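You operate a simulated robot arm through the tools that you are given. There is no shell and no other tool.

You are at the controls of a simulated robot arm. One attempt, no reset.

## Task
The ROLL socket is faulty: move its plug to SPARE with the motors off, then jog ROLL to 2.
Fine: it is the cream plug on the black motor box; switch the motors on again and set the axis knob to SPARE; leave the purple plug in.

It is judged by the outcome, as a careful person would: the job done as asked, and still so three seconds after it is handed in. It fails if anything else is knocked over, pushed out of place, dropped, spilled or broken.

## Robot
A 7-joint arm with a two-finger gripper, fixed in place. Base frame: the origin is at the foot of the arm, x ahead of it, y to its left, z up. Lengths are in cm, angles in degrees, forces in N, time in s.
With the tool pointing down near the work surface it reaches from about 34 to 72 cm from the base axis. Its first joint turns from -66.0 to 66.0 degrees. Payload 2.45 kg.
The tool frame sits at the grasp point between the pads (the TCP): z along the fingers, y along the line on which they close. The tips reach 2.6 cm beyond it. The gripper opens to 9.6 cm. The gripper's body begins 6.9 cm behind the TCP.
Orientation is told as [roll, pitch, yaw] about the base's x, y, z axes, in that order, counted from this pose: with the fingers straight down and closing along the base's y, the tool's x points along the base's -x, its y along +y and its z along -z.

## Interface
- The arm moves only by the tool nudge_tool. Its argument "targets" is text: rows parted by semicolons, each of 6 numbers parted by spaces: the shift along the tool's x, y, z in cm, then the turn, a rotation vector about the tool's x, y, z in degrees. In form: tx ty tz rx ry rz; .... A call has 1 to 20 rows; each row is the pose to reach, as a shift and turn from the pose commanded when the call began, along the tool's axes at that moment. "claw" is the gripper command, from -1 (fully open) to 1 (shut), values between in proportion, set as the call begins (left out, the last holds). A row lasts 0.2 s, in which the tool goes at most 5 cm and 8.6 degrees; a call with a longer step from one row to the next is refused whole, and so is a gripper value outside its range. Where a pose cannot be reached the arm comes as near as it can. A force on the tool above 90 N (or 10 N above the force at the start of the call, whichever is more), or a blocked arm, ends the call early, and 0.2 s more pass. The fingers move at their own pace and stop on an object; they squeeze with about 36 N. The grip force told is the motor's: it shows also when the fingers shut on nothing. Time passes only in rows, and 0.2 s behind the last, so rows that repeat a pose let the fingers close. It gives the time, the measured TCP pose, the force on the tool (base axes), the opening and the grip force at its end, in the units of the frame above (readings bear some noise), with the torque about the TCP (base axes, N m) and any sound that the robot's microphone picked up, and new pictures: "views" is both (left out), scene, wrist or none.
- Cameras (640 x 400 px; columns grow to the right, rows downward): "scene" is fixed at [16.37, -38.8, 143.16]; the picture's right is [0.80, -0.60, 0.00], its down [-0.31, -0.42, -0.85] and it looks along [0.51, 0.68, -0.53] (base axes); focal length 311 px, centre (320, 200). "wrist" rides on the gripper at [8.2, 0.3, -9.8] in the tool frame; the picture's right is [-0.04, 1.00, 0.00], its down [-0.73, -0.03, -0.68] and it looks along [-0.68, -0.03, 0.73] (tool axes); focal length 256 px, centre (320, 200).
- pixel_to_xyz(camera, pixels): for up to 12 pixels [column, row] of the newest picture of that camera ("zoom" is the newest enlarged one), the place [x, y, z] in the base frame of the surface seen there, good to about 0.2 cm. The clock stands still meanwhile.
- enlarge(camera, box): a new picture of the part [left, top, right, bottom] of that camera's present view, enlarged. The clock stands still meanwhile.
- job_done(): hands the job in; it is judged then, once.

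Unless the task says otherwise, let go and move clear before handing in.

The tools are called after ">>>" as a command line: name --argument value ..., lists and objects as JSON in quotes. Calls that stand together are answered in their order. nudge_tool: Moves the arm, as the interface text tells. Its arguments: {"type":"object","properties":{"targets":{"type":"string"},"claw":{"type":"number"},"views":{"type":"string","enum":["both","scene","wrist","none"]}},"required":["targets"]} The other tools are called the same way: pixel_to_xyz (camera, pixels) gives the place of the surface under pixels of a picture; enlarge (camera, box) takes an enlarged picture of a part of a camera's view; job_done () hands the job in.

At the start:

```text
time: 0.0
position: [44.06, 21.44, 114.39]
tcp_rot: [-0.1, 0.0, 0.1]
contact_force: [-0.5, -0.9, 0.4]
ft_torque: [0.01, 0.03, 0.0]
opening: 9.59
grasp_force: 0.0
```

scene: 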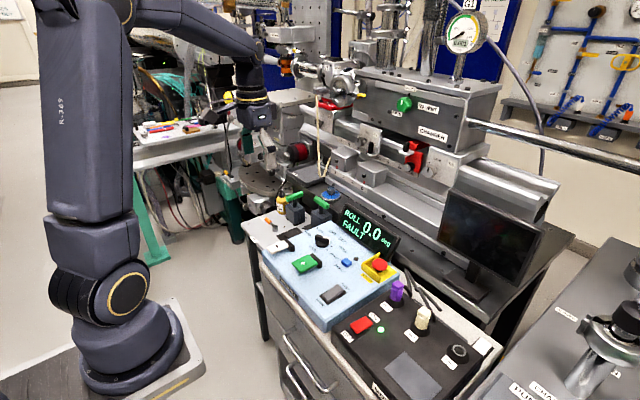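
wrist: 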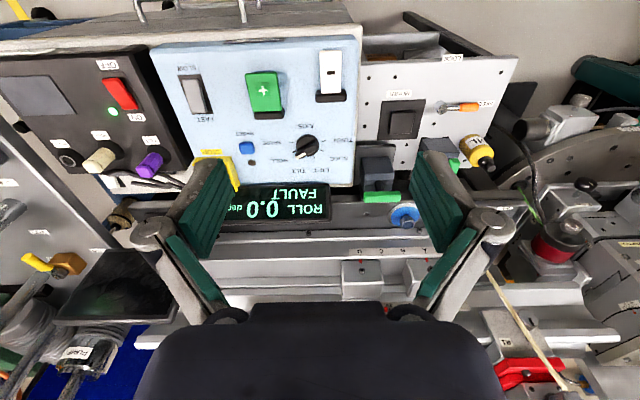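

The pictures show a blue control panel (scene about 325,270) and a black motor box (about 415,345) with purple and cream plugs and a red switch. I will enlarge both views to read the labels.

>>> enlarge --camera "scene" --box '[320, 260, 500, 400]'

>>> enlarge --camera "scene" --box '[240, 180, 410, 320]'

>>> enlarge --camera "wrist" --box '[0, 30, 180, 200]'

>>> enlarge --camera "wrist" --box '[150, 40, 360, 230]'

```text
2.86 times, centred on (410, 330) of scene
```

zoom: 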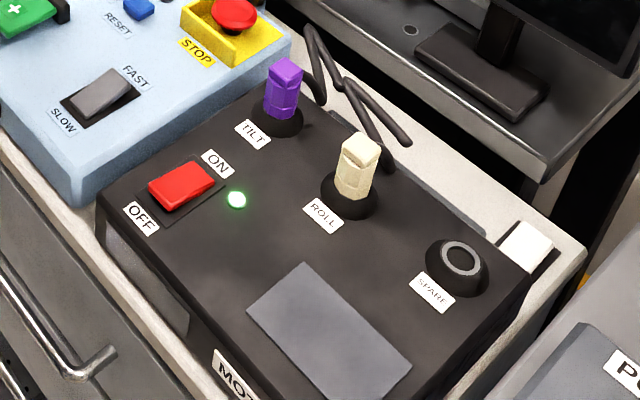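

```text
2.86 times, centred on (325, 250) of scene
```

zoom: 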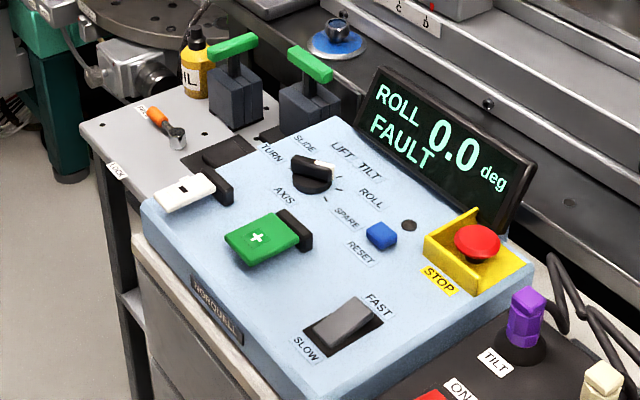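

```text
2.35 times, centred on (90, 115) of wrist
```

zoom: 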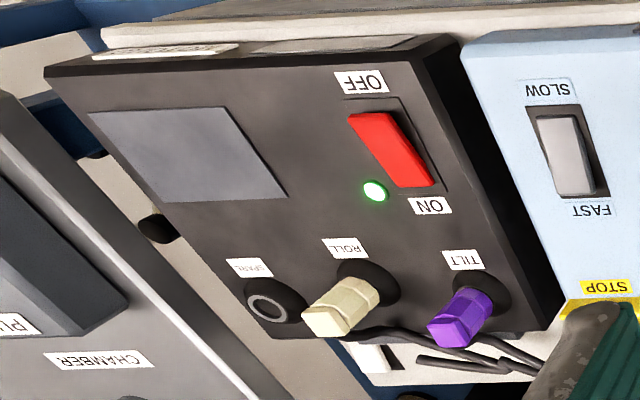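

```text
2.11 times, centred on (255, 135) of wrist
```

zoom: 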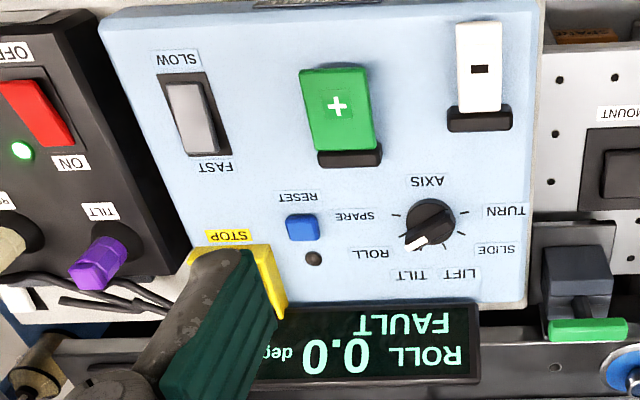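

The motor rocker (red, ON end pressed, lamp lit) sits beside TILT (purple), ROLL (cream) and the empty SPARE socket; the knob points to ROLL. Now I will measure the places of these parts.

>>> pixel_to_xyz --camera "scene" --pixels '[[422, 310], [419, 330], [416, 338], [458, 351], [459, 356], [397, 283], [361, 325], [353, 328], [369, 322], [380, 330], [440, 345], [396, 303]]'

>>> pixel_to_xyz --camera "scene" --pixels '[[322, 236], [328, 240], [316, 238], [305, 262], [347, 262], [332, 295], [380, 264], [326, 298], [340, 292], [300, 275], [330, 270], [282, 245]]'

>>> enlarge --camera "scene" --box '[400, 290, 480, 370]'

```text
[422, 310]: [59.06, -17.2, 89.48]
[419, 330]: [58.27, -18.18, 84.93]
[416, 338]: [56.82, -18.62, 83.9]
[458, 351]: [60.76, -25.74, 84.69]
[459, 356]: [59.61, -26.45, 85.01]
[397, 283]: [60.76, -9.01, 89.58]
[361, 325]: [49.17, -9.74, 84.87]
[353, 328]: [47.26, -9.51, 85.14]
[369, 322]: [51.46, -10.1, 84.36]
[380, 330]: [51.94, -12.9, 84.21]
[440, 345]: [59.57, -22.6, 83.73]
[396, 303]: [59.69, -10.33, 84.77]
```

```text
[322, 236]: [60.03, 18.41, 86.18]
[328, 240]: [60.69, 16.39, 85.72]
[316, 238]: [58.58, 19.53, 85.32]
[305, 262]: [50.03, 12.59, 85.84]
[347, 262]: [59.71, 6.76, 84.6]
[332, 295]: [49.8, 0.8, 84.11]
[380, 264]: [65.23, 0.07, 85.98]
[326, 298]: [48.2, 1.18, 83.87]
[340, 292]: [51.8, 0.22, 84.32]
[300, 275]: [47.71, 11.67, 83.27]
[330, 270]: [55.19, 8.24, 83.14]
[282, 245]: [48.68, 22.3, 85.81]
```

```text
5.00 times, centred on (440, 330) of scene
```

zoom: 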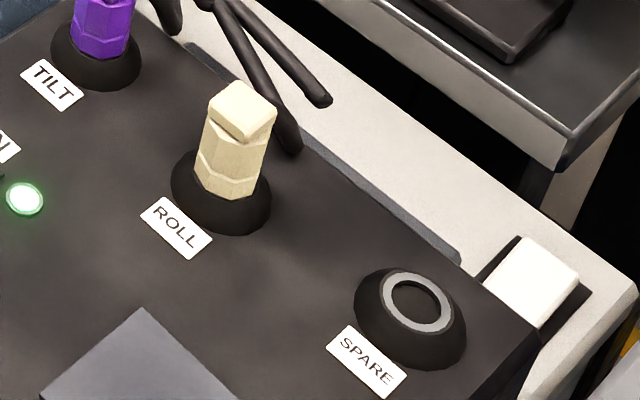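

The rocker's OFF end is near (47.3, -9.5, 85), and the cream plug top is near (59, -17.5, 89.5). I will shut the claw and move to above the OFF end for a close look.

>>> nudge_tool --targets "-0.41 -3.88 2.05 0 0 0; -0.82 -7.75 4.1 0 0 0; -1.24 -11.63 6.15 0 0 0; -1.65 -15.5 8.2 0 0 0; -2.06 -19.38 10.25 0 0 0; -2.48 -23.25 12.3 0 0 0; -2.89 -27.13 14.35 0 0 0; -3.3 -31 16.4 0 0 0; -3.3 -31 16.4 0 0 0" --claw 1

```text
time: 2.0
position: [47.58, -9.6, 98.17]
tcp_rot: [0.0, 0.0, 0.0]
contact_force: [0.5, 1.1, -0.3]
ft_torque: [0.0, 0.0, -0.01]
opening: 0.03
grasp_force: 28.3
```

scene: 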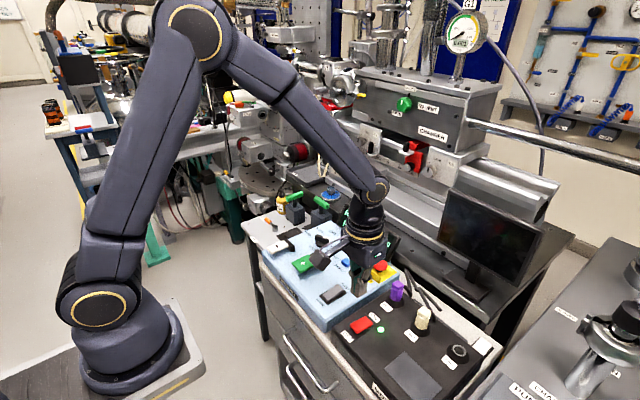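
wrist: 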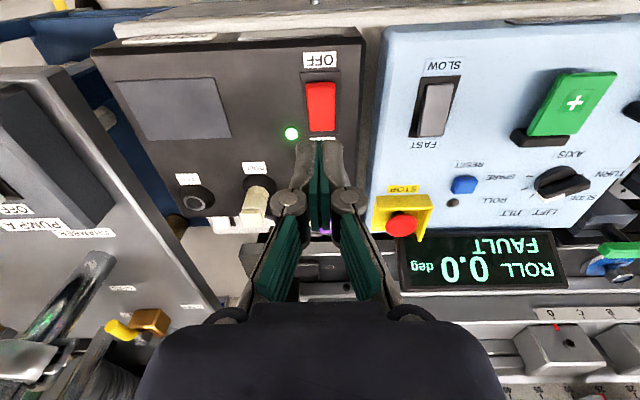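

>>> enlarge --camera "wrist" --box '[150, 30, 390, 240]'

>>> pixel_to_xyz --camera "wrist" --pixels '[[321, 84], [321, 90], [321, 100], [321, 110], [321, 120], [321, 130], [309, 100], [334, 100], [312, 75], [340, 110], [197, 199], [292, 133]]'

```text
1.90 times, centred on (270, 135) of wrist
```

zoom: 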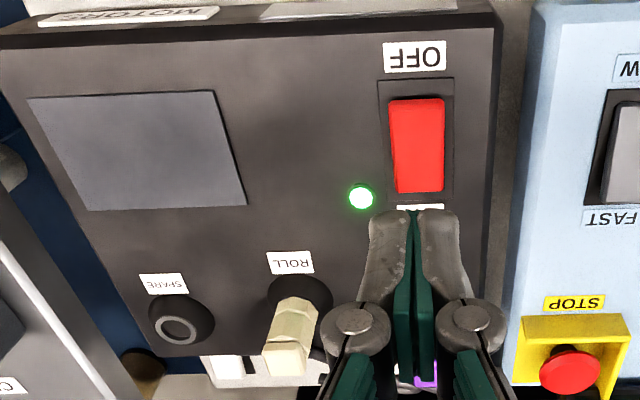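

```text
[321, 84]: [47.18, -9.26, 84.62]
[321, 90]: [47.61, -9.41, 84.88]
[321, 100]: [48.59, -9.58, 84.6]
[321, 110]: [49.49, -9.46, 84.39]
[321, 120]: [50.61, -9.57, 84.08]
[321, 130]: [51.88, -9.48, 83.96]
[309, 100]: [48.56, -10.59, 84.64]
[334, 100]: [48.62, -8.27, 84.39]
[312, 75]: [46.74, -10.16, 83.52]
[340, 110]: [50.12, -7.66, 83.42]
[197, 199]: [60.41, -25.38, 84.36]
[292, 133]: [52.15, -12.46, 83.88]
```

The rocker spans x 47.0–51.8 at y -9.5, with its OFF end up at z 84.9, and the tool is right over it. I will descend and press it gently.

>>> nudge_tool --targets "0 0 4 0 0 0; 0 0 8 0 0 0; 0 0 10 0 0 0; 0 0 10.5 0 0 0; 0 0 10.8 0 0 0; 0 0 11.1 0 0 0; 0 0 11.3 0 0 0; 0 0 11.3 0 0 0"

```text
time: 3.8
position: [47.56, -9.53, 86.78]
tcp_rot: [0.0, -0.1, 0.0]
contact_force: [-10.3, 1.0, 32.8]
ft_torque: [0.03, -0.15, 0.08]
opening: 0.58
grasp_force: 28.5
```

scene: 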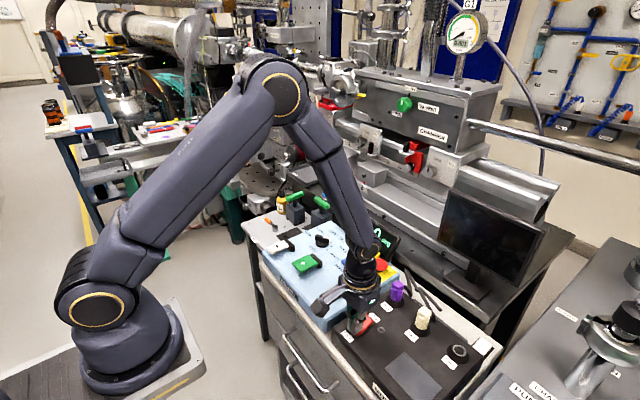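
wrist: 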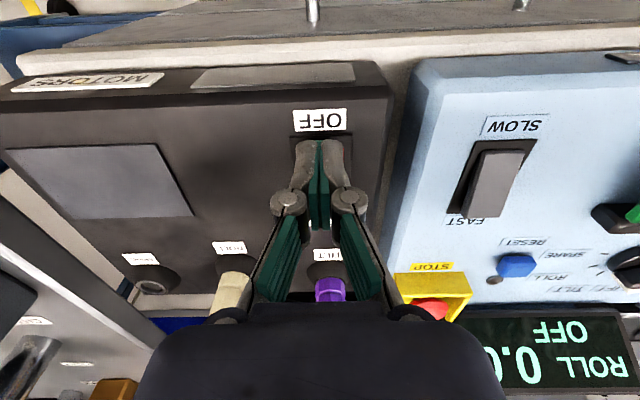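

The display now reads "OFF" (wrist about 535,335), so the press worked. I will lift off to check that the rocker stays there and get a view of the plugs.

>>> nudge_tool --targets "0 0 -4 0 0 0; 0 0 -8 0 0 0; 0 -2 -12 0 0 0; 0 -5 -15 0 0 0; 0 -8 -15 0 0 0;0 -8 -15 0 0 0"

>>> enlarge --camera "wrist" --box '[200, 60, 440, 260]'

>>> enlarge --camera "scene" --box '[300, 250, 480, 370]'

```text
time: 5.2
position: [47.48, -17.75, 101.69]
tcp_rot: [0.0, 0.0, -0.1]
contact_force: [-0.2, -0.3, 0.6]
ft_torque: [-0.02, -0.01, 0.02]
opening: 0.01
grasp_force: 28.3
```

scene: 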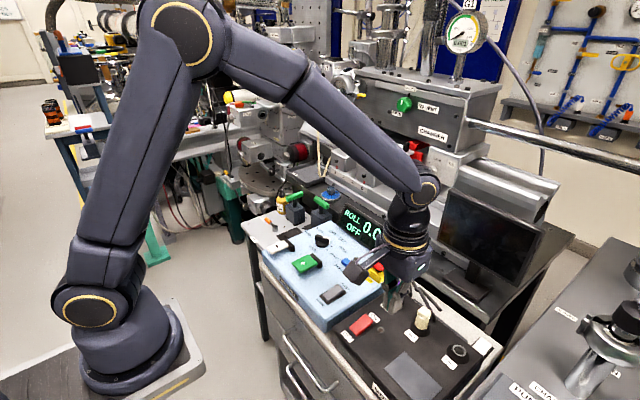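
wrist: 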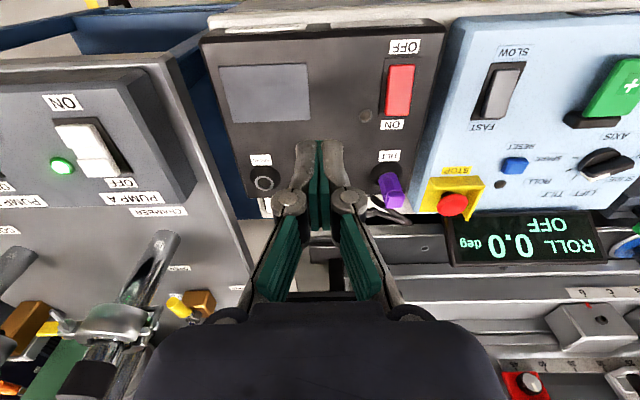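

```text
2.00 times, centred on (320, 160) of wrist
```

zoom: 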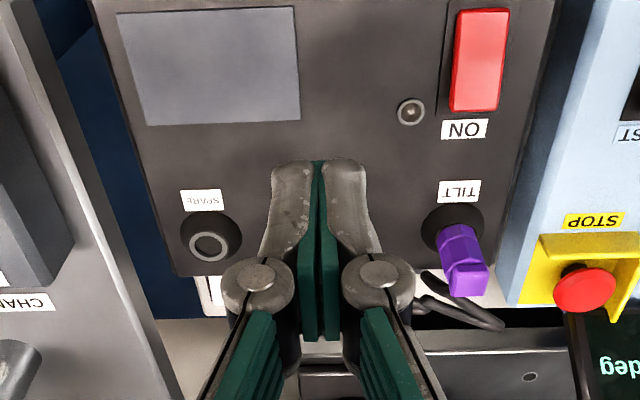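

```text
3.33 times, centred on (390, 310) of scene
```

zoom: 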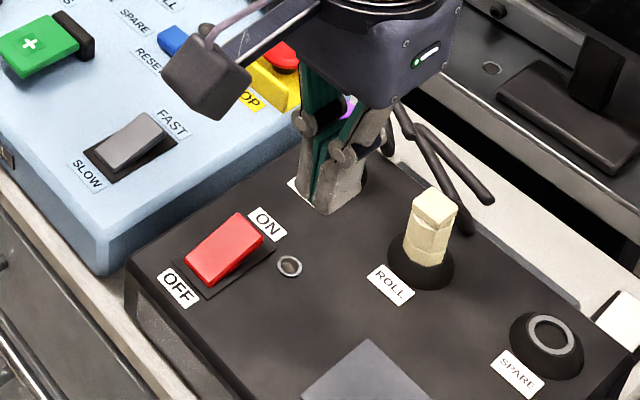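

The lamp is out and the rocker's ON end now stands up, so the motors are off. I will measure the cream plug's top and the SPARE ring precisely on the scene view.

>>> enlarge --camera "scene" --box '[400, 295, 480, 375]'

>>> enlarge --camera "wrist" --box '[240, 140, 300, 220]'

```text
5.00 times, centred on (440, 335) of scene
```

zoom: 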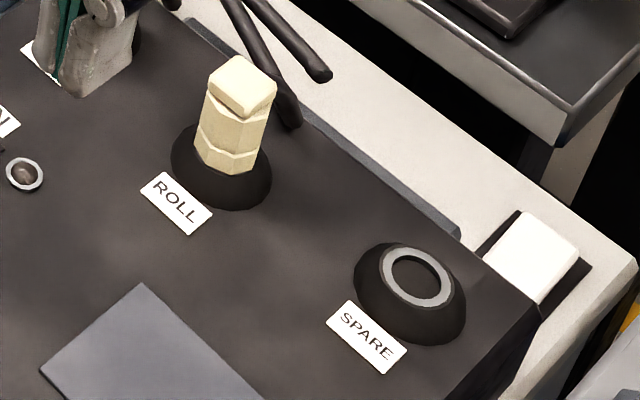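

```text
5.00 times, centred on (270, 180) of wrist
```

zoom: 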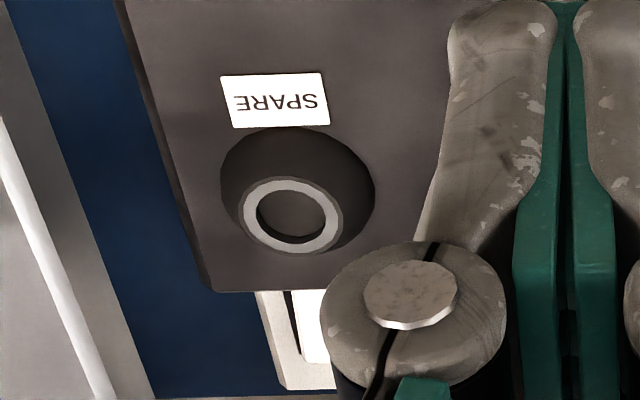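

>>> pixel_to_xyz --camera "zoom" --pixels '[[248, 213], [333, 213], [290, 184], [290, 245], [288, 215], [265, 150], [228, 190], [365, 190]]'

>>> pixel_to_xyz --camera "scene" --pixels '[[448.6, 308.5], [442, 311], [448, 318], [454, 312], [448, 313], [442, 322], [450, 322], [476.6, 350], [489, 352], [483, 347], [483, 356], [483, 351]]'

```text
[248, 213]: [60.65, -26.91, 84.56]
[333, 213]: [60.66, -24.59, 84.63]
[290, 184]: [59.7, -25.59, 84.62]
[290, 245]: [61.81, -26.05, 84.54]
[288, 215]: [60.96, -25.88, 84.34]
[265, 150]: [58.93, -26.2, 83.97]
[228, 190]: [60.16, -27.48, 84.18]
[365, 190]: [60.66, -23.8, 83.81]
```

```text
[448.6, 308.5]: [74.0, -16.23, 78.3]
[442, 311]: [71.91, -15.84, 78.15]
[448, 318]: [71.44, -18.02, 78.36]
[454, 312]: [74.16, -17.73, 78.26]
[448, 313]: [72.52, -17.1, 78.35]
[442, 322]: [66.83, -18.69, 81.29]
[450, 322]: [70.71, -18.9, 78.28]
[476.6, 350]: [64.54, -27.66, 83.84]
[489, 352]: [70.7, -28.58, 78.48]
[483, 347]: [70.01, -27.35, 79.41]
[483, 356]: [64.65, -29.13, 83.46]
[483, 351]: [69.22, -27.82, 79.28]
```

The SPARE ring centre is near (60.7, -25.8, 84.6). I misplaced the scene pixels for the plug, so I will measure it again.

>>> pixel_to_xyz --camera "scene" --pixels '[[424, 309.5], [420.5, 312.5], [424.5, 315.5], [429, 312], [424.4, 312], [417.5, 322], [422, 326], [428, 325], [452.6, 350], [466, 352], [459.4, 346], [459.4, 354]]'

>>> enlarge --camera "scene" --box '[410, 300, 440, 330]'

```text
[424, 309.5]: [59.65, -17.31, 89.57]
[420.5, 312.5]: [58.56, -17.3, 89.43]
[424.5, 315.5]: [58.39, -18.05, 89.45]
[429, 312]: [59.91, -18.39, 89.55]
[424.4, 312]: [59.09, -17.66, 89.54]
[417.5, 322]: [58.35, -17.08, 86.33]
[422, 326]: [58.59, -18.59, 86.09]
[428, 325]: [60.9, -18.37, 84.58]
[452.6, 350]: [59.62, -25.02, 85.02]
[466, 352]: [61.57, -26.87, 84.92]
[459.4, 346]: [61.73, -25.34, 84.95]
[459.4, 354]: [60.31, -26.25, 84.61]
```

```text
13.33 times, centred on (425, 315) of scene
```

zoom: 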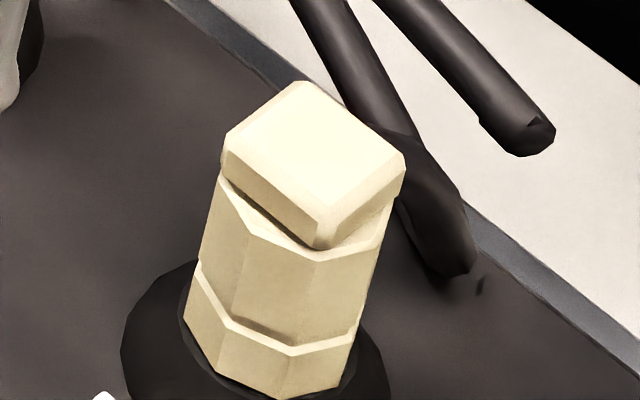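

>>> pixel_to_xyz --camera "zoom" --pixels '[[300, 90], [236, 136], [320, 205], [392, 160], [310, 150], [240, 240], [315, 290], [365, 260], [190, 320], [285, 375], [345, 360], [290, 348]]'

```text
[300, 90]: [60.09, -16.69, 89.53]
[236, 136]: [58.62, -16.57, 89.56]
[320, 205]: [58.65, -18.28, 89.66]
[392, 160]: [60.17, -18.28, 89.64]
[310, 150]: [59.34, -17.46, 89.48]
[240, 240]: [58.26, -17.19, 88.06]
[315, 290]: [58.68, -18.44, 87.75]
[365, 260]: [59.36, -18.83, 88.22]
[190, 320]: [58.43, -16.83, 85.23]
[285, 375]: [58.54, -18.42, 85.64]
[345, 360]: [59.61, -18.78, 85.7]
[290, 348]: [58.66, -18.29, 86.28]
```

The cream plug's top is a square of about 1.8 cm, centred near (59.4, -17.45) and aligned with the base axes; SPARE is near (60.75, -25.8). I will open the claw and look from between the two for a better fix on both.

>>> nudge_tool --targets "0 -2 0 0 0 0; 0 -4 0 0 0 0; -1 -4 0 0 0 0; -2 -4 0 0 0 0; -2 -4 0 0 0 0; -2 -4 0 0 0 0" --claw -1 --views "wrist"

>>> enlarge --camera "wrist" --box '[250, 110, 410, 210]'

```text
time: 6.6
position: [49.38, -21.77, 101.62]
tcp_rot: [-0.1, 0.1, 0.0]
contact_force: [-0.3, 0.3, -0.6]
ft_torque: [0.01, 0.02, 0.01]
opening: 9.61
grasp_force: 0.0
```

wrist: 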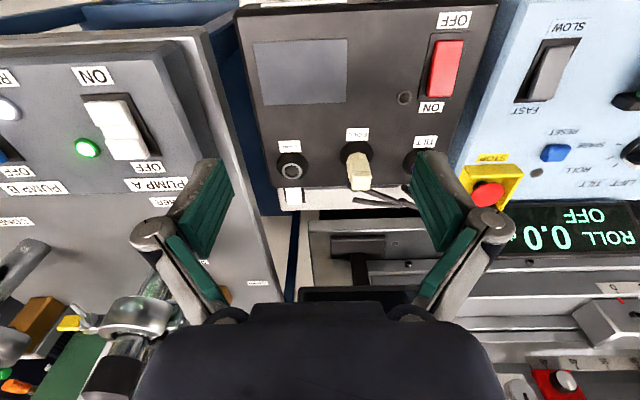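

```text
4.00 times, centred on (330, 160) of wrist
```

zoom: 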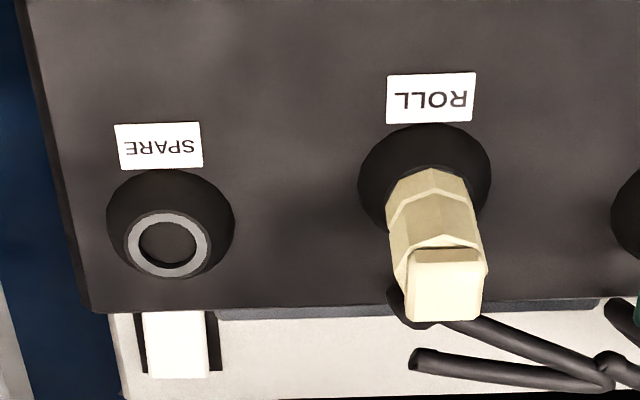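

>>> pixel_to_xyz --camera "zoom" --pixels '[[128, 242], [207, 242], [168, 214], [168, 273], [110, 218], [232, 218], [362, 178], [488, 176], [424, 127], [170, 173], [420, 257], [480, 255]]'

>>> pixel_to_xyz --camera "zoom" --pixels '[[409, 318], [480, 318], [412, 255], [481, 255], [446, 285], [388, 75], [475, 75], [388, 121], [116, 126], [201, 124], [119, 169], [202, 166]]'

```text
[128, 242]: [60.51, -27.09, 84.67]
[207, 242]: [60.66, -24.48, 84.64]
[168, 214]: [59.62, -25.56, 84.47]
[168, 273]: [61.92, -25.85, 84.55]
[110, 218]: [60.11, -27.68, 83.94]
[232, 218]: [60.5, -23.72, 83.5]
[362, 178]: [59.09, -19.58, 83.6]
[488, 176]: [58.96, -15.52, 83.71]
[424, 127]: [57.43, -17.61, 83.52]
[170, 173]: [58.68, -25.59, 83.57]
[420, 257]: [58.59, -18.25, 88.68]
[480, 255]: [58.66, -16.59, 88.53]
```

```text
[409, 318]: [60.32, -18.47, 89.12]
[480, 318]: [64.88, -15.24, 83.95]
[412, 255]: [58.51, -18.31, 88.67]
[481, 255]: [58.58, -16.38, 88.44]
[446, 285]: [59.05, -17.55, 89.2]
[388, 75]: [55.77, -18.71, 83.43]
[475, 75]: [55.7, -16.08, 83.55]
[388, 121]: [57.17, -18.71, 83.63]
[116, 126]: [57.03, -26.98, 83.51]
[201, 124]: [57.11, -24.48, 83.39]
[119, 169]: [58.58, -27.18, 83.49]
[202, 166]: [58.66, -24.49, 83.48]
```

The plug body is a hexagon with flats facing ±y, centred about (59.4, -17.46). I will half-open the claw and move above it at z 95 to check alignment.

>>> nudge_tool --targets "-2.5 1.08 1.6 0 0 0; -5 2.16 3.2 0 0 0; -7.5 3.24 4.8 0 0 0; -10 4.31 6.6 0 0 0; -10 4.31 6.6 0 0 0; -10 4.31 6.6 0 0 0" --claw 0

>>> enlarge --camera "scene" --box '[380, 270, 470, 340]'

>>> enlarge --camera "wrist" --box '[220, 60, 420, 260]'

```text
time: 8.0
position: [59.26, -17.62, 95.19]
tcp_rot: [0.1, 0.0, -0.1]
contact_force: [0.8, -0.2, 0.1]
ft_torque: [0.02, -0.02, 0.0]
opening: 4.83
grasp_force: 0.0
```

scene: 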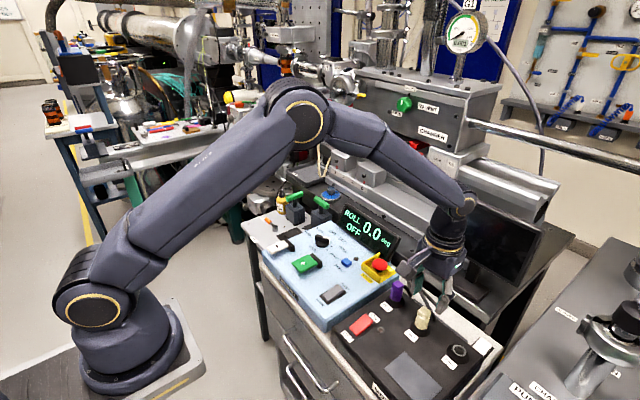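
wrist: 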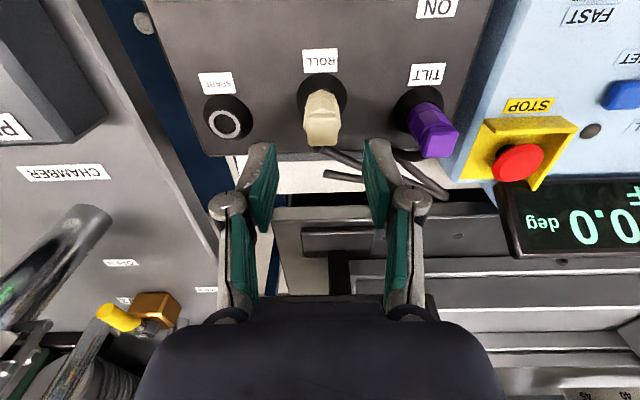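

```text
5.71 times, centred on (425, 305) of scene
```

zoom: 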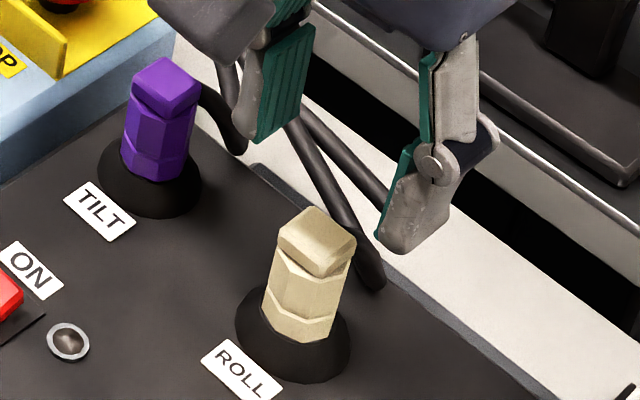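

```text
2.00 times, centred on (320, 160) of wrist
```

zoom: 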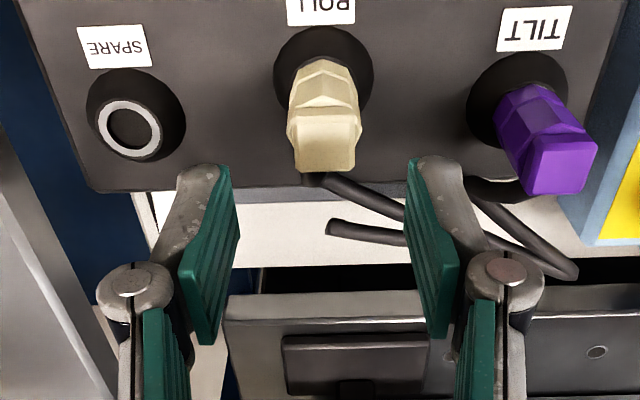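

The plug (wrist about 322,118) is centred between the pads and the fingers clear the purple plug. I will descend to z 88 around the hexagonal body.

>>> nudge_tool --targets "-0.1 0.1 2.5 0 0 0; -0.1 0.1 5 0 0 0; -0.1 0.1 6.2 0 0 0; -0.1 0.1 7.1 0 0 0; -0.1 0.1 7.1 0 0 0"

>>> enlarge --camera "wrist" --box '[220, 60, 420, 260]'

>>> enlarge --camera "scene" --box '[380, 270, 470, 340]'

```text
time: 9.2
position: [59.34, -17.29, 88.06]
tcp_rot: [0.0, 0.0, -0.1]
contact_force: [0.6, 0.5, 0.0]
ft_torque: [0.04, 0.01, -0.01]
opening: 4.79
grasp_force: 0.0
```

scene: 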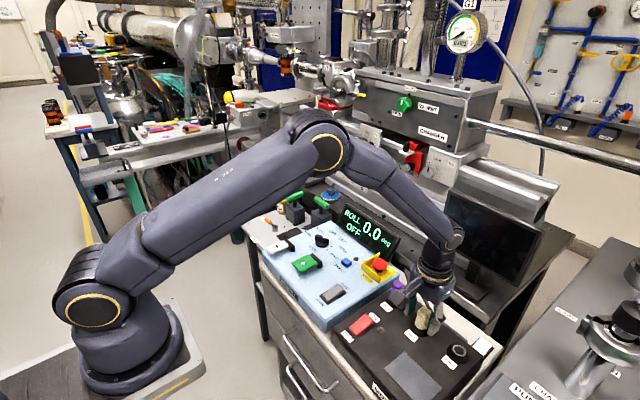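
wrist: 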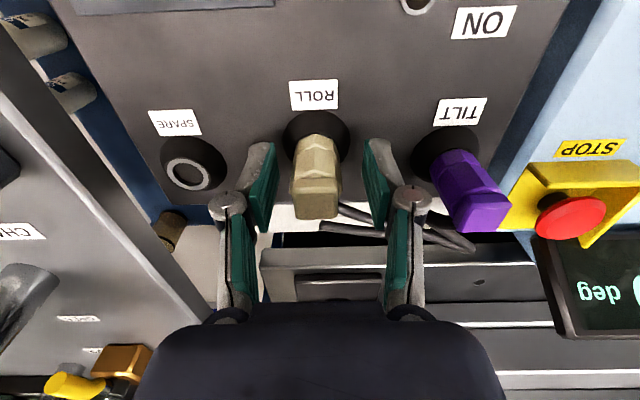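

```text
2.00 times, centred on (320, 160) of wrist
```

zoom: 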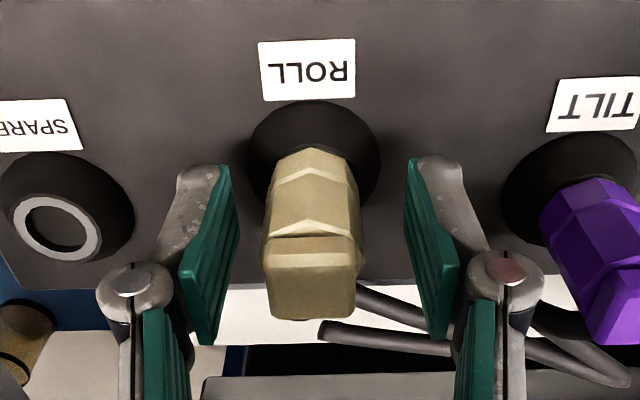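

```text
5.71 times, centred on (425, 305) of scene
```

zoom: 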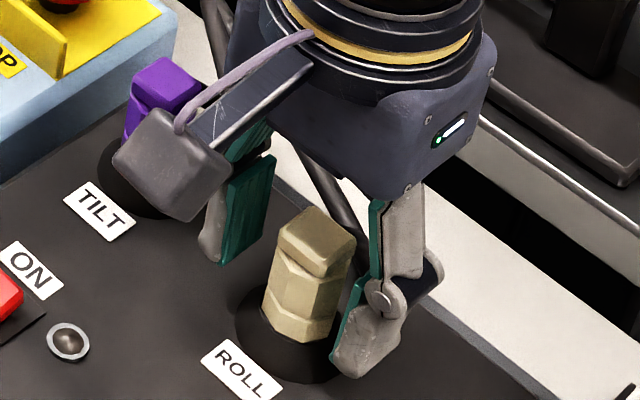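

The plug sits about 0.2 cm toward -y from the middle of the pads, so I will shift by that and close.

>>> nudge_tool --targets "0 -0.2 0 0 0 0; 0 -0.2 0 0 0 0; 0 -0.2 0 0 0 0; 0 -0.2 0 0 0 0; 0 -0.2 0 0 0 0" --claw 1

>>> enlarge --camera "wrist" --box '[220, 60, 420, 260]'

```text
time: 10.4
position: [59.32, -17.51, 88.03]
tcp_rot: [0.0, 0.1, 0.0]
contact_force: [-0.6, -1.3, 1.1]
ft_torque: [-0.05, 0.02, 0.0]
opening: 2.54
grasp_force: 35.9
```

scene: 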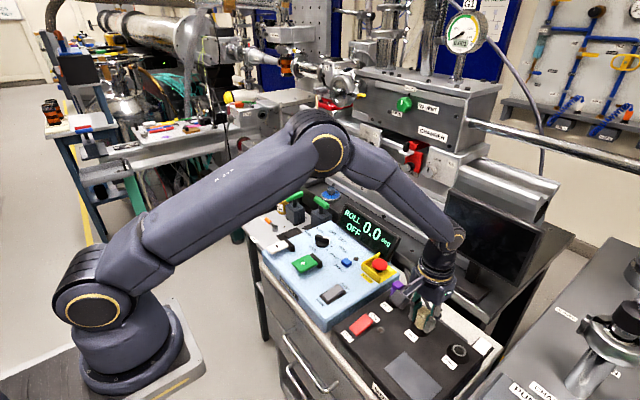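
wrist: 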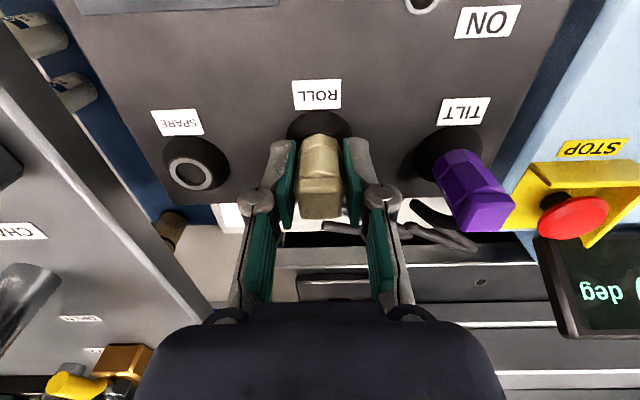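

```text
2.00 times, centred on (320, 160) of wrist
```

zoom: 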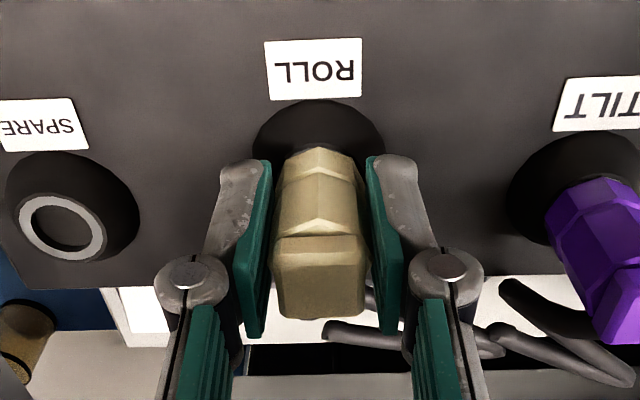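

The grip holds at an opening of 2.54 with little side force. I will pull the plug straight up slowly and watch the force.

>>> nudge_tool --targets "0 0 -0.3 0 0 0; 0 0 -0.6 0 0 0; 0 0 -1 0 0 0; 0 0 -1.5 0 0 0; 0 0 -2 0 0 0"

>>> enlarge --camera "scene" --box '[380, 270, 470, 340]'

```text
time: 11.6
position: [59.37, -17.32, 89.96]
tcp_rot: [0.0, -0.1, 0.0]
contact_force: [0.2, 0.9, -0.5]
ft_torque: [0.02, 0.02, -0.01]
opening: 2.56
grasp_force: 35.6
```

scene: 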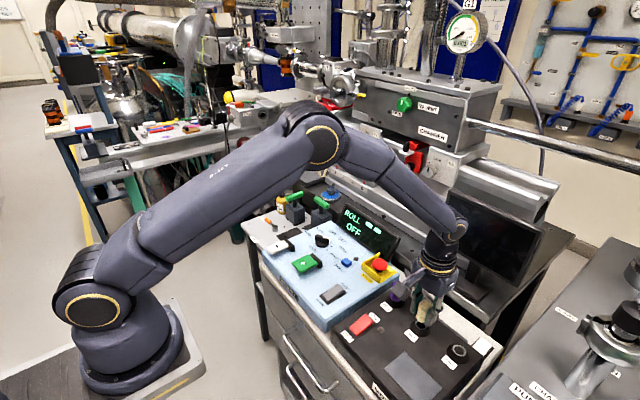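
wrist: 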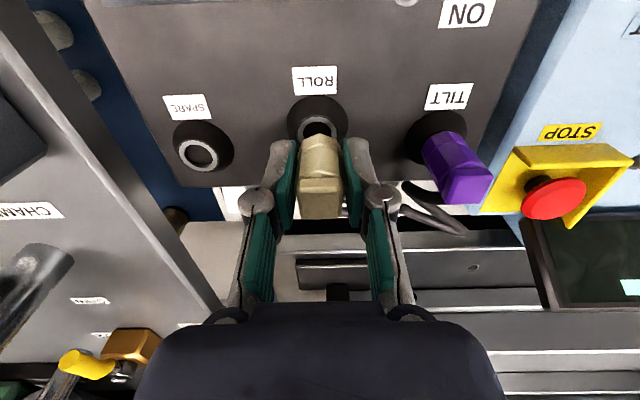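

```text
5.71 times, centred on (425, 305) of scene
```

zoom: 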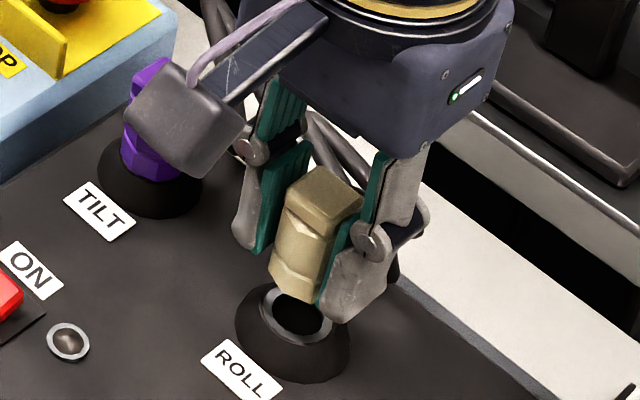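

The plug is out (display shows "--"), and the ROLL ring is showing at scene zoom about (298,310). I will raise it clear and measure both rings.

>>> nudge_tool --targets "0 0 -1.5 0 0 0; 0 0 -3.5 0 0 0; 0 0 -5 0 0 0; 0 0 -5 0 0 0"

>>> enlarge --camera "scene" --box '[400, 290, 480, 370]'

>>> enlarge --camera "wrist" --box '[180, 60, 360, 200]'

```text
time: 12.6
position: [59.42, -17.66, 94.89]
tcp_rot: [0.0, 0.0, 0.1]
contact_force: [-0.1, -0.5, 0.4]
ft_torque: [0.01, -0.01, 0.0]
opening: 2.57
grasp_force: 36.2
```

scene: 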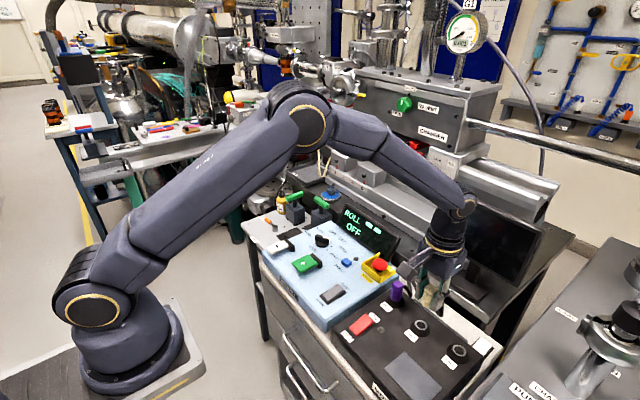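
wrist: 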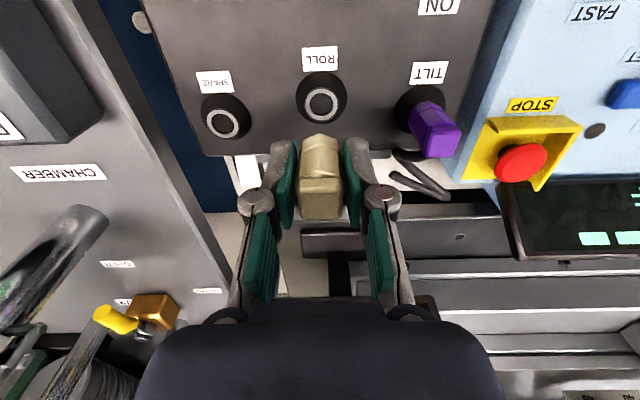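

```text
5.00 times, centred on (440, 330) of scene
```

zoom: 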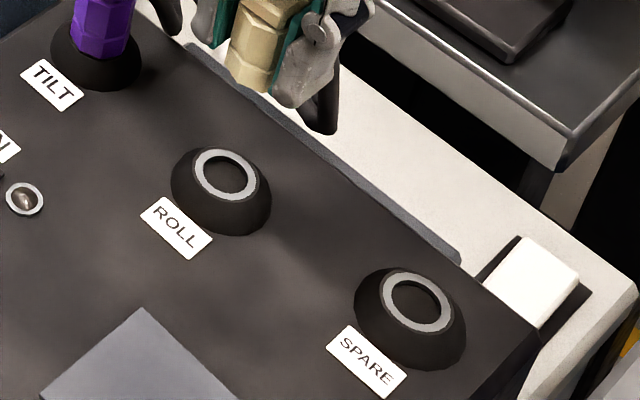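

```text
2.86 times, centred on (270, 130) of wrist
```

zoom: 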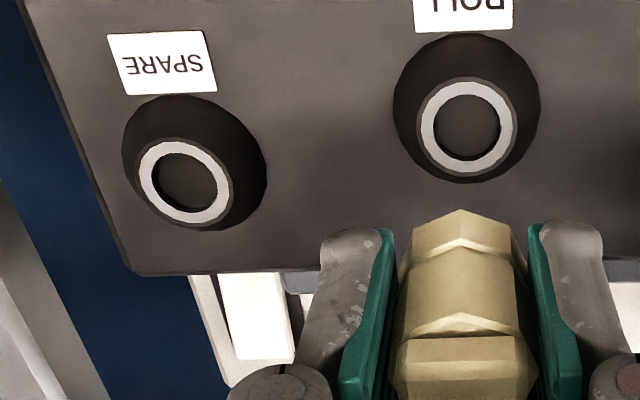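

>>> pixel_to_xyz --camera "zoom" --pixels '[[424, 125], [508, 125], [466, 85], [466, 166], [146, 180], [225, 184], [185, 145], [187, 219]]'

>>> pixel_to_xyz --camera "scene" --pixels '[[415.6, 324.8], [426.6, 325.6], [421.4, 320.6], [420.8, 329.2], [453.6, 349.4], [465.6, 352], [459.4, 345.2], [459.4, 355.2]]'

```text
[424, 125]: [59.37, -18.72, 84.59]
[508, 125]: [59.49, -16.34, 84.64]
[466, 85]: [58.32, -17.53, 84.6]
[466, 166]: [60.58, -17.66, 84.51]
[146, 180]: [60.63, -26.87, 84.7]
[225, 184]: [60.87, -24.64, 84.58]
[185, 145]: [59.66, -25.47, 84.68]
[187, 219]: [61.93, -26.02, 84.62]
```

```text
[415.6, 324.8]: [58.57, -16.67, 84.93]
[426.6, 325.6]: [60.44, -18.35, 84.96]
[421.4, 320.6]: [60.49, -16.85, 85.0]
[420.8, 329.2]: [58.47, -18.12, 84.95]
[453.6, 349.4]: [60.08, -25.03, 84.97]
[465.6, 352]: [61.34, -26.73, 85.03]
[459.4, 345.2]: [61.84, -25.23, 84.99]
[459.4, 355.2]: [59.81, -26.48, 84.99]
```

The wrist and scene views agree that SPARE lies about (+1.31, -8.28) from ROLL. I will move over by that, lower to just above the ring, and check.

>>> nudge_tool --targets "-0.65 -4.1 0 0 0 0; -1.31 -8.28 0 0 0 0; -1.31 -8.28 2 0 0 0; -1.31 -8.28 4 0 0 0; -1.31 -8.28 4 0 0 0"

>>> enlarge --camera "scene" --box '[420, 290, 500, 370]'

>>> enlarge --camera "wrist" --box '[250, 70, 390, 230]'

```text
time: 13.8
position: [60.7, -25.69, 90.71]
tcp_rot: [0.0, -0.1, 0.0]
contact_force: [0.2, -0.5, -0.5]
ft_torque: [-0.01, -0.01, 0.02]
opening: 2.54
grasp_force: 36.0
```

scene: 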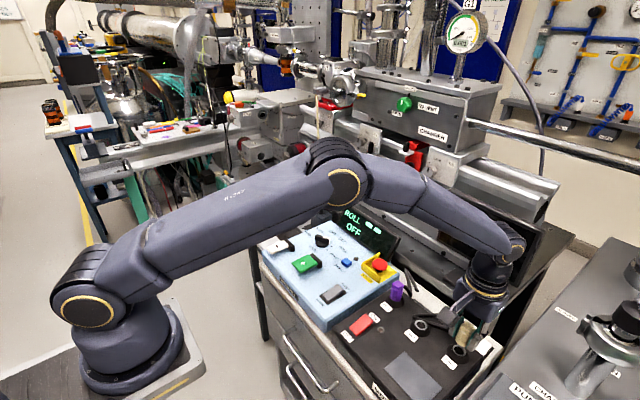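
wrist: 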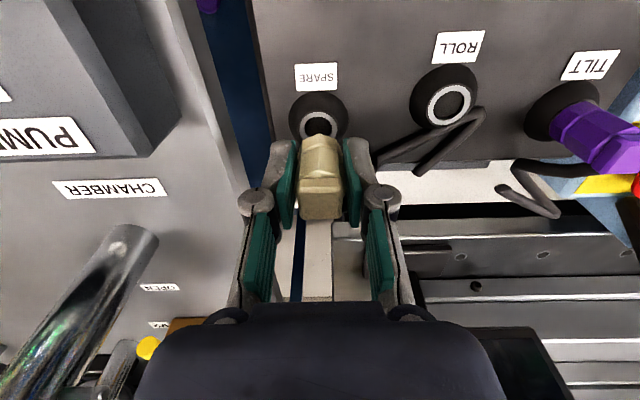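

```text
5.00 times, centred on (460, 330) of scene
```

zoom: 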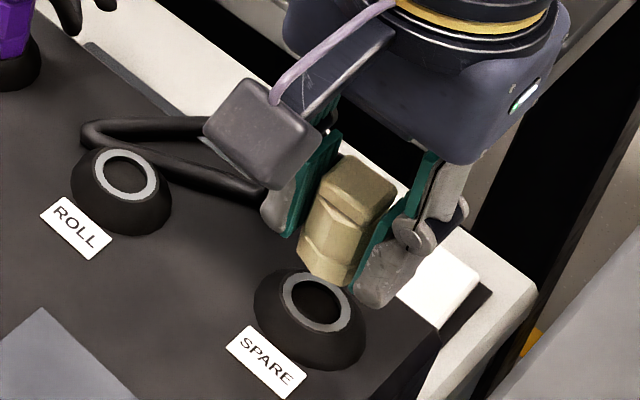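

```text
2.50 times, centred on (320, 150) of wrist
```

zoom: 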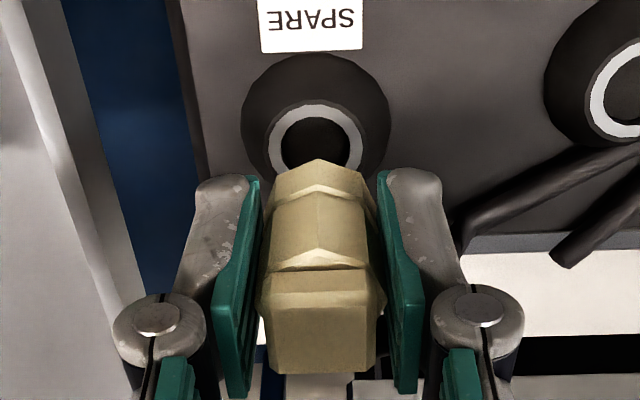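

The plug lines up with the SPARE ring the same way it did over ROLL (ring at zoom about 316,140, plug tip about 318,160). I will lower it slowly to seat it.

>>> nudge_tool --targets "0 0 0.4 0 0 0; 0 0 0.8 0 0 0; 0 0 1.2 0 0 0; 0 0 1.6 0 0 0; 0 0 2.0 0 0 0"

>>> enlarge --camera "scene" --box '[420, 290, 500, 370]'

>>> enlarge --camera "wrist" --box '[250, 70, 390, 230]'

```text
time: 15.0
position: [60.79, -25.75, 88.83]
tcp_rot: [0.0, -0.1, 0.0]
contact_force: [1.0, 0.0, -0.3]
ft_torque: [-0.01, -0.01, 0.04]
opening: 2.56
grasp_force: 36.1
```

scene: 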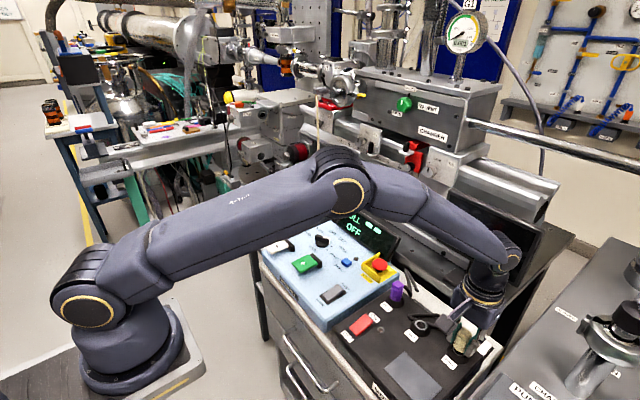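
wrist: 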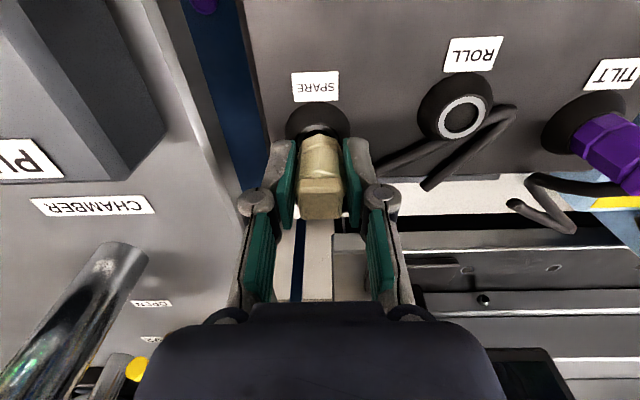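

```text
5.00 times, centred on (460, 330) of scene
```

zoom: 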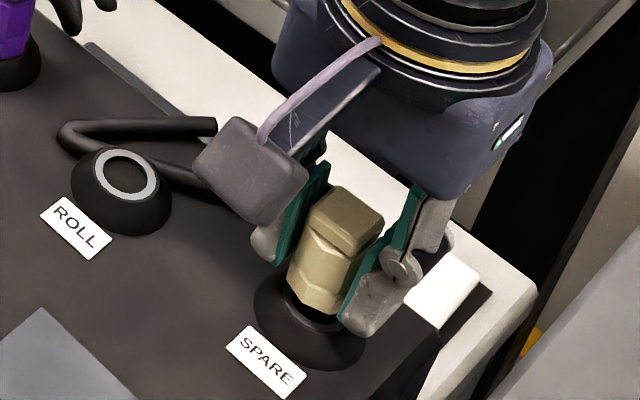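

```text
2.50 times, centred on (320, 150) of wrist
```

zoom: 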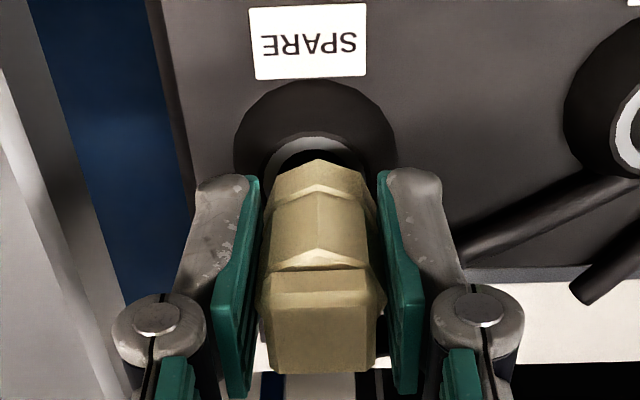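

There is no contact force yet and the plug is centred in the ring. I will keep lowering toward z 88.0.

>>> nudge_tool --targets "0 0 0.2 0 0 0; 0 0 0.4 0 0 0; 0 0 0.6 0 0 0; 0 0 0.75 0 0 0; 0 0 0.85 0 0 0; 0 0 0.85 0 0 0"

>>> enlarge --camera "scene" --box '[420, 290, 500, 370]'

>>> enlarge --camera "wrist" --box '[250, 70, 390, 230]'

```text
time: 16.4
position: [60.73, -25.63, 88.07]
tcp_rot: [0.0, 0.0, 0.0]
contact_force: [-2.6, -2.7, -1.5]
ft_torque: [-0.05, 0.07, -0.01]
opening: 2.55
grasp_force: 35.8
```

scene: 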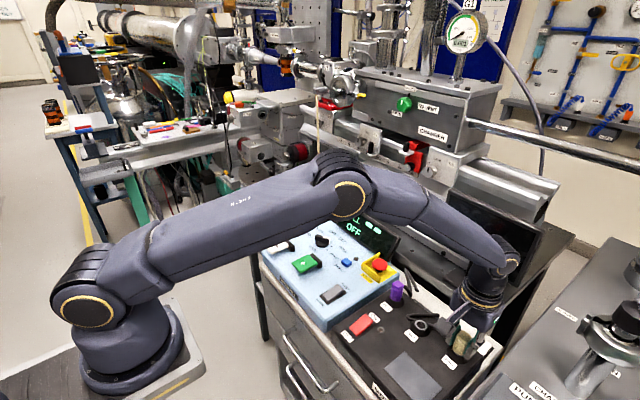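
wrist: 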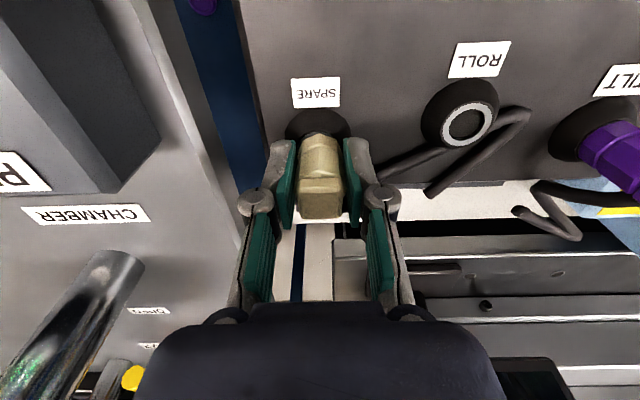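

```text
5.00 times, centred on (460, 330) of scene
```

zoom: 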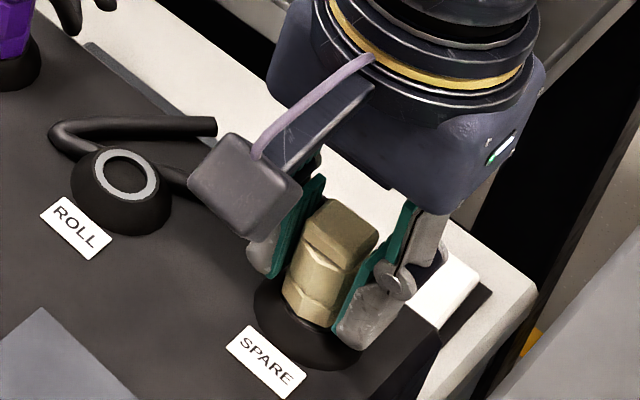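

```text
2.50 times, centred on (320, 150) of wrist
```

zoom: 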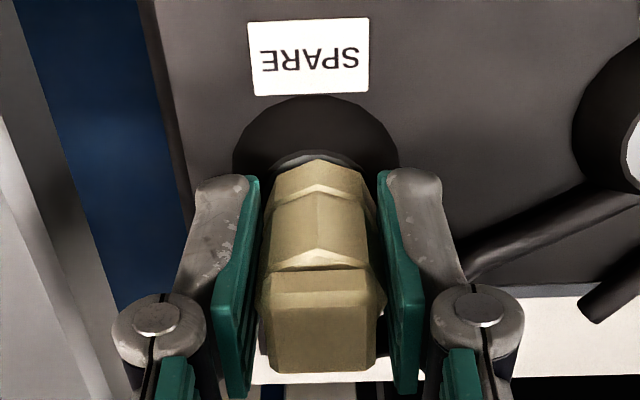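

The plug is nearly home at z 88.07, but a thin arc of ring still shows at zoom about (315,158), and there is a small side force toward -x and -y. I will ease off that way slightly and press a little further.

>>> nudge_tool --targets "0.06 -0.06 0.1 0 0 0; 0.06 -0.06 0.2 0 0 0; 0.06 -0.06 0.3 0 0 0; 0.06 -0.06 0.3 0 0 0"

>>> enlarge --camera "wrist" --box '[250, 70, 390, 230]'

```text
time: 17.4
position: [60.67, -25.73, 88.02]
tcp_rot: [-0.1, -0.2, 0.0]
contact_force: [-4.9, -0.4, 20.2]
ft_torque: [0.05, 0.18, -0.02]
opening: 2.56
grasp_force: 36.0
```

scene: 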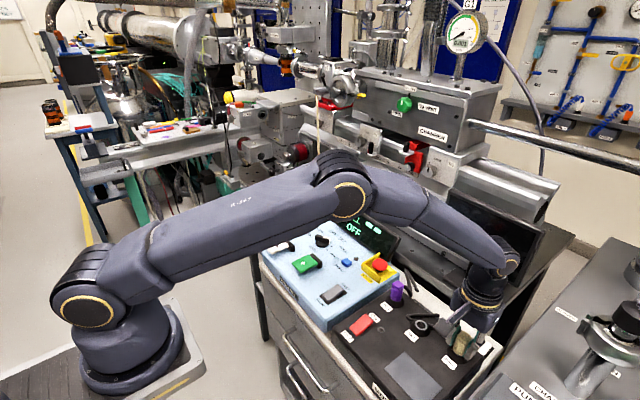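
wrist: 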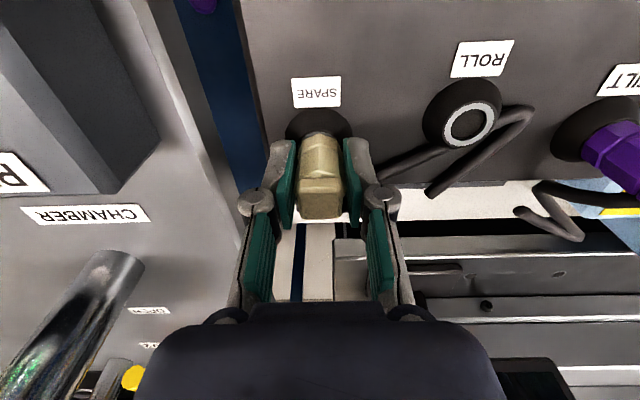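

```text
2.50 times, centred on (320, 150) of wrist
```

zoom: 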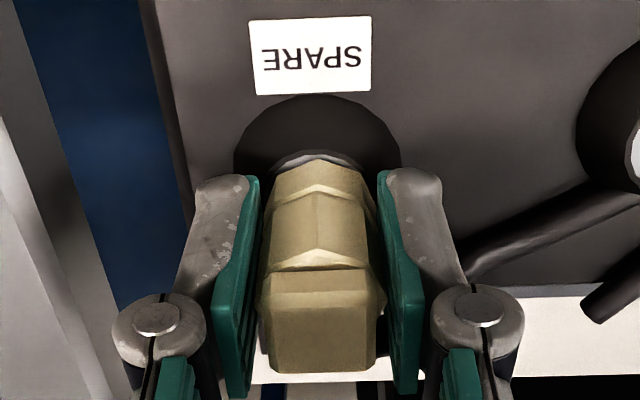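

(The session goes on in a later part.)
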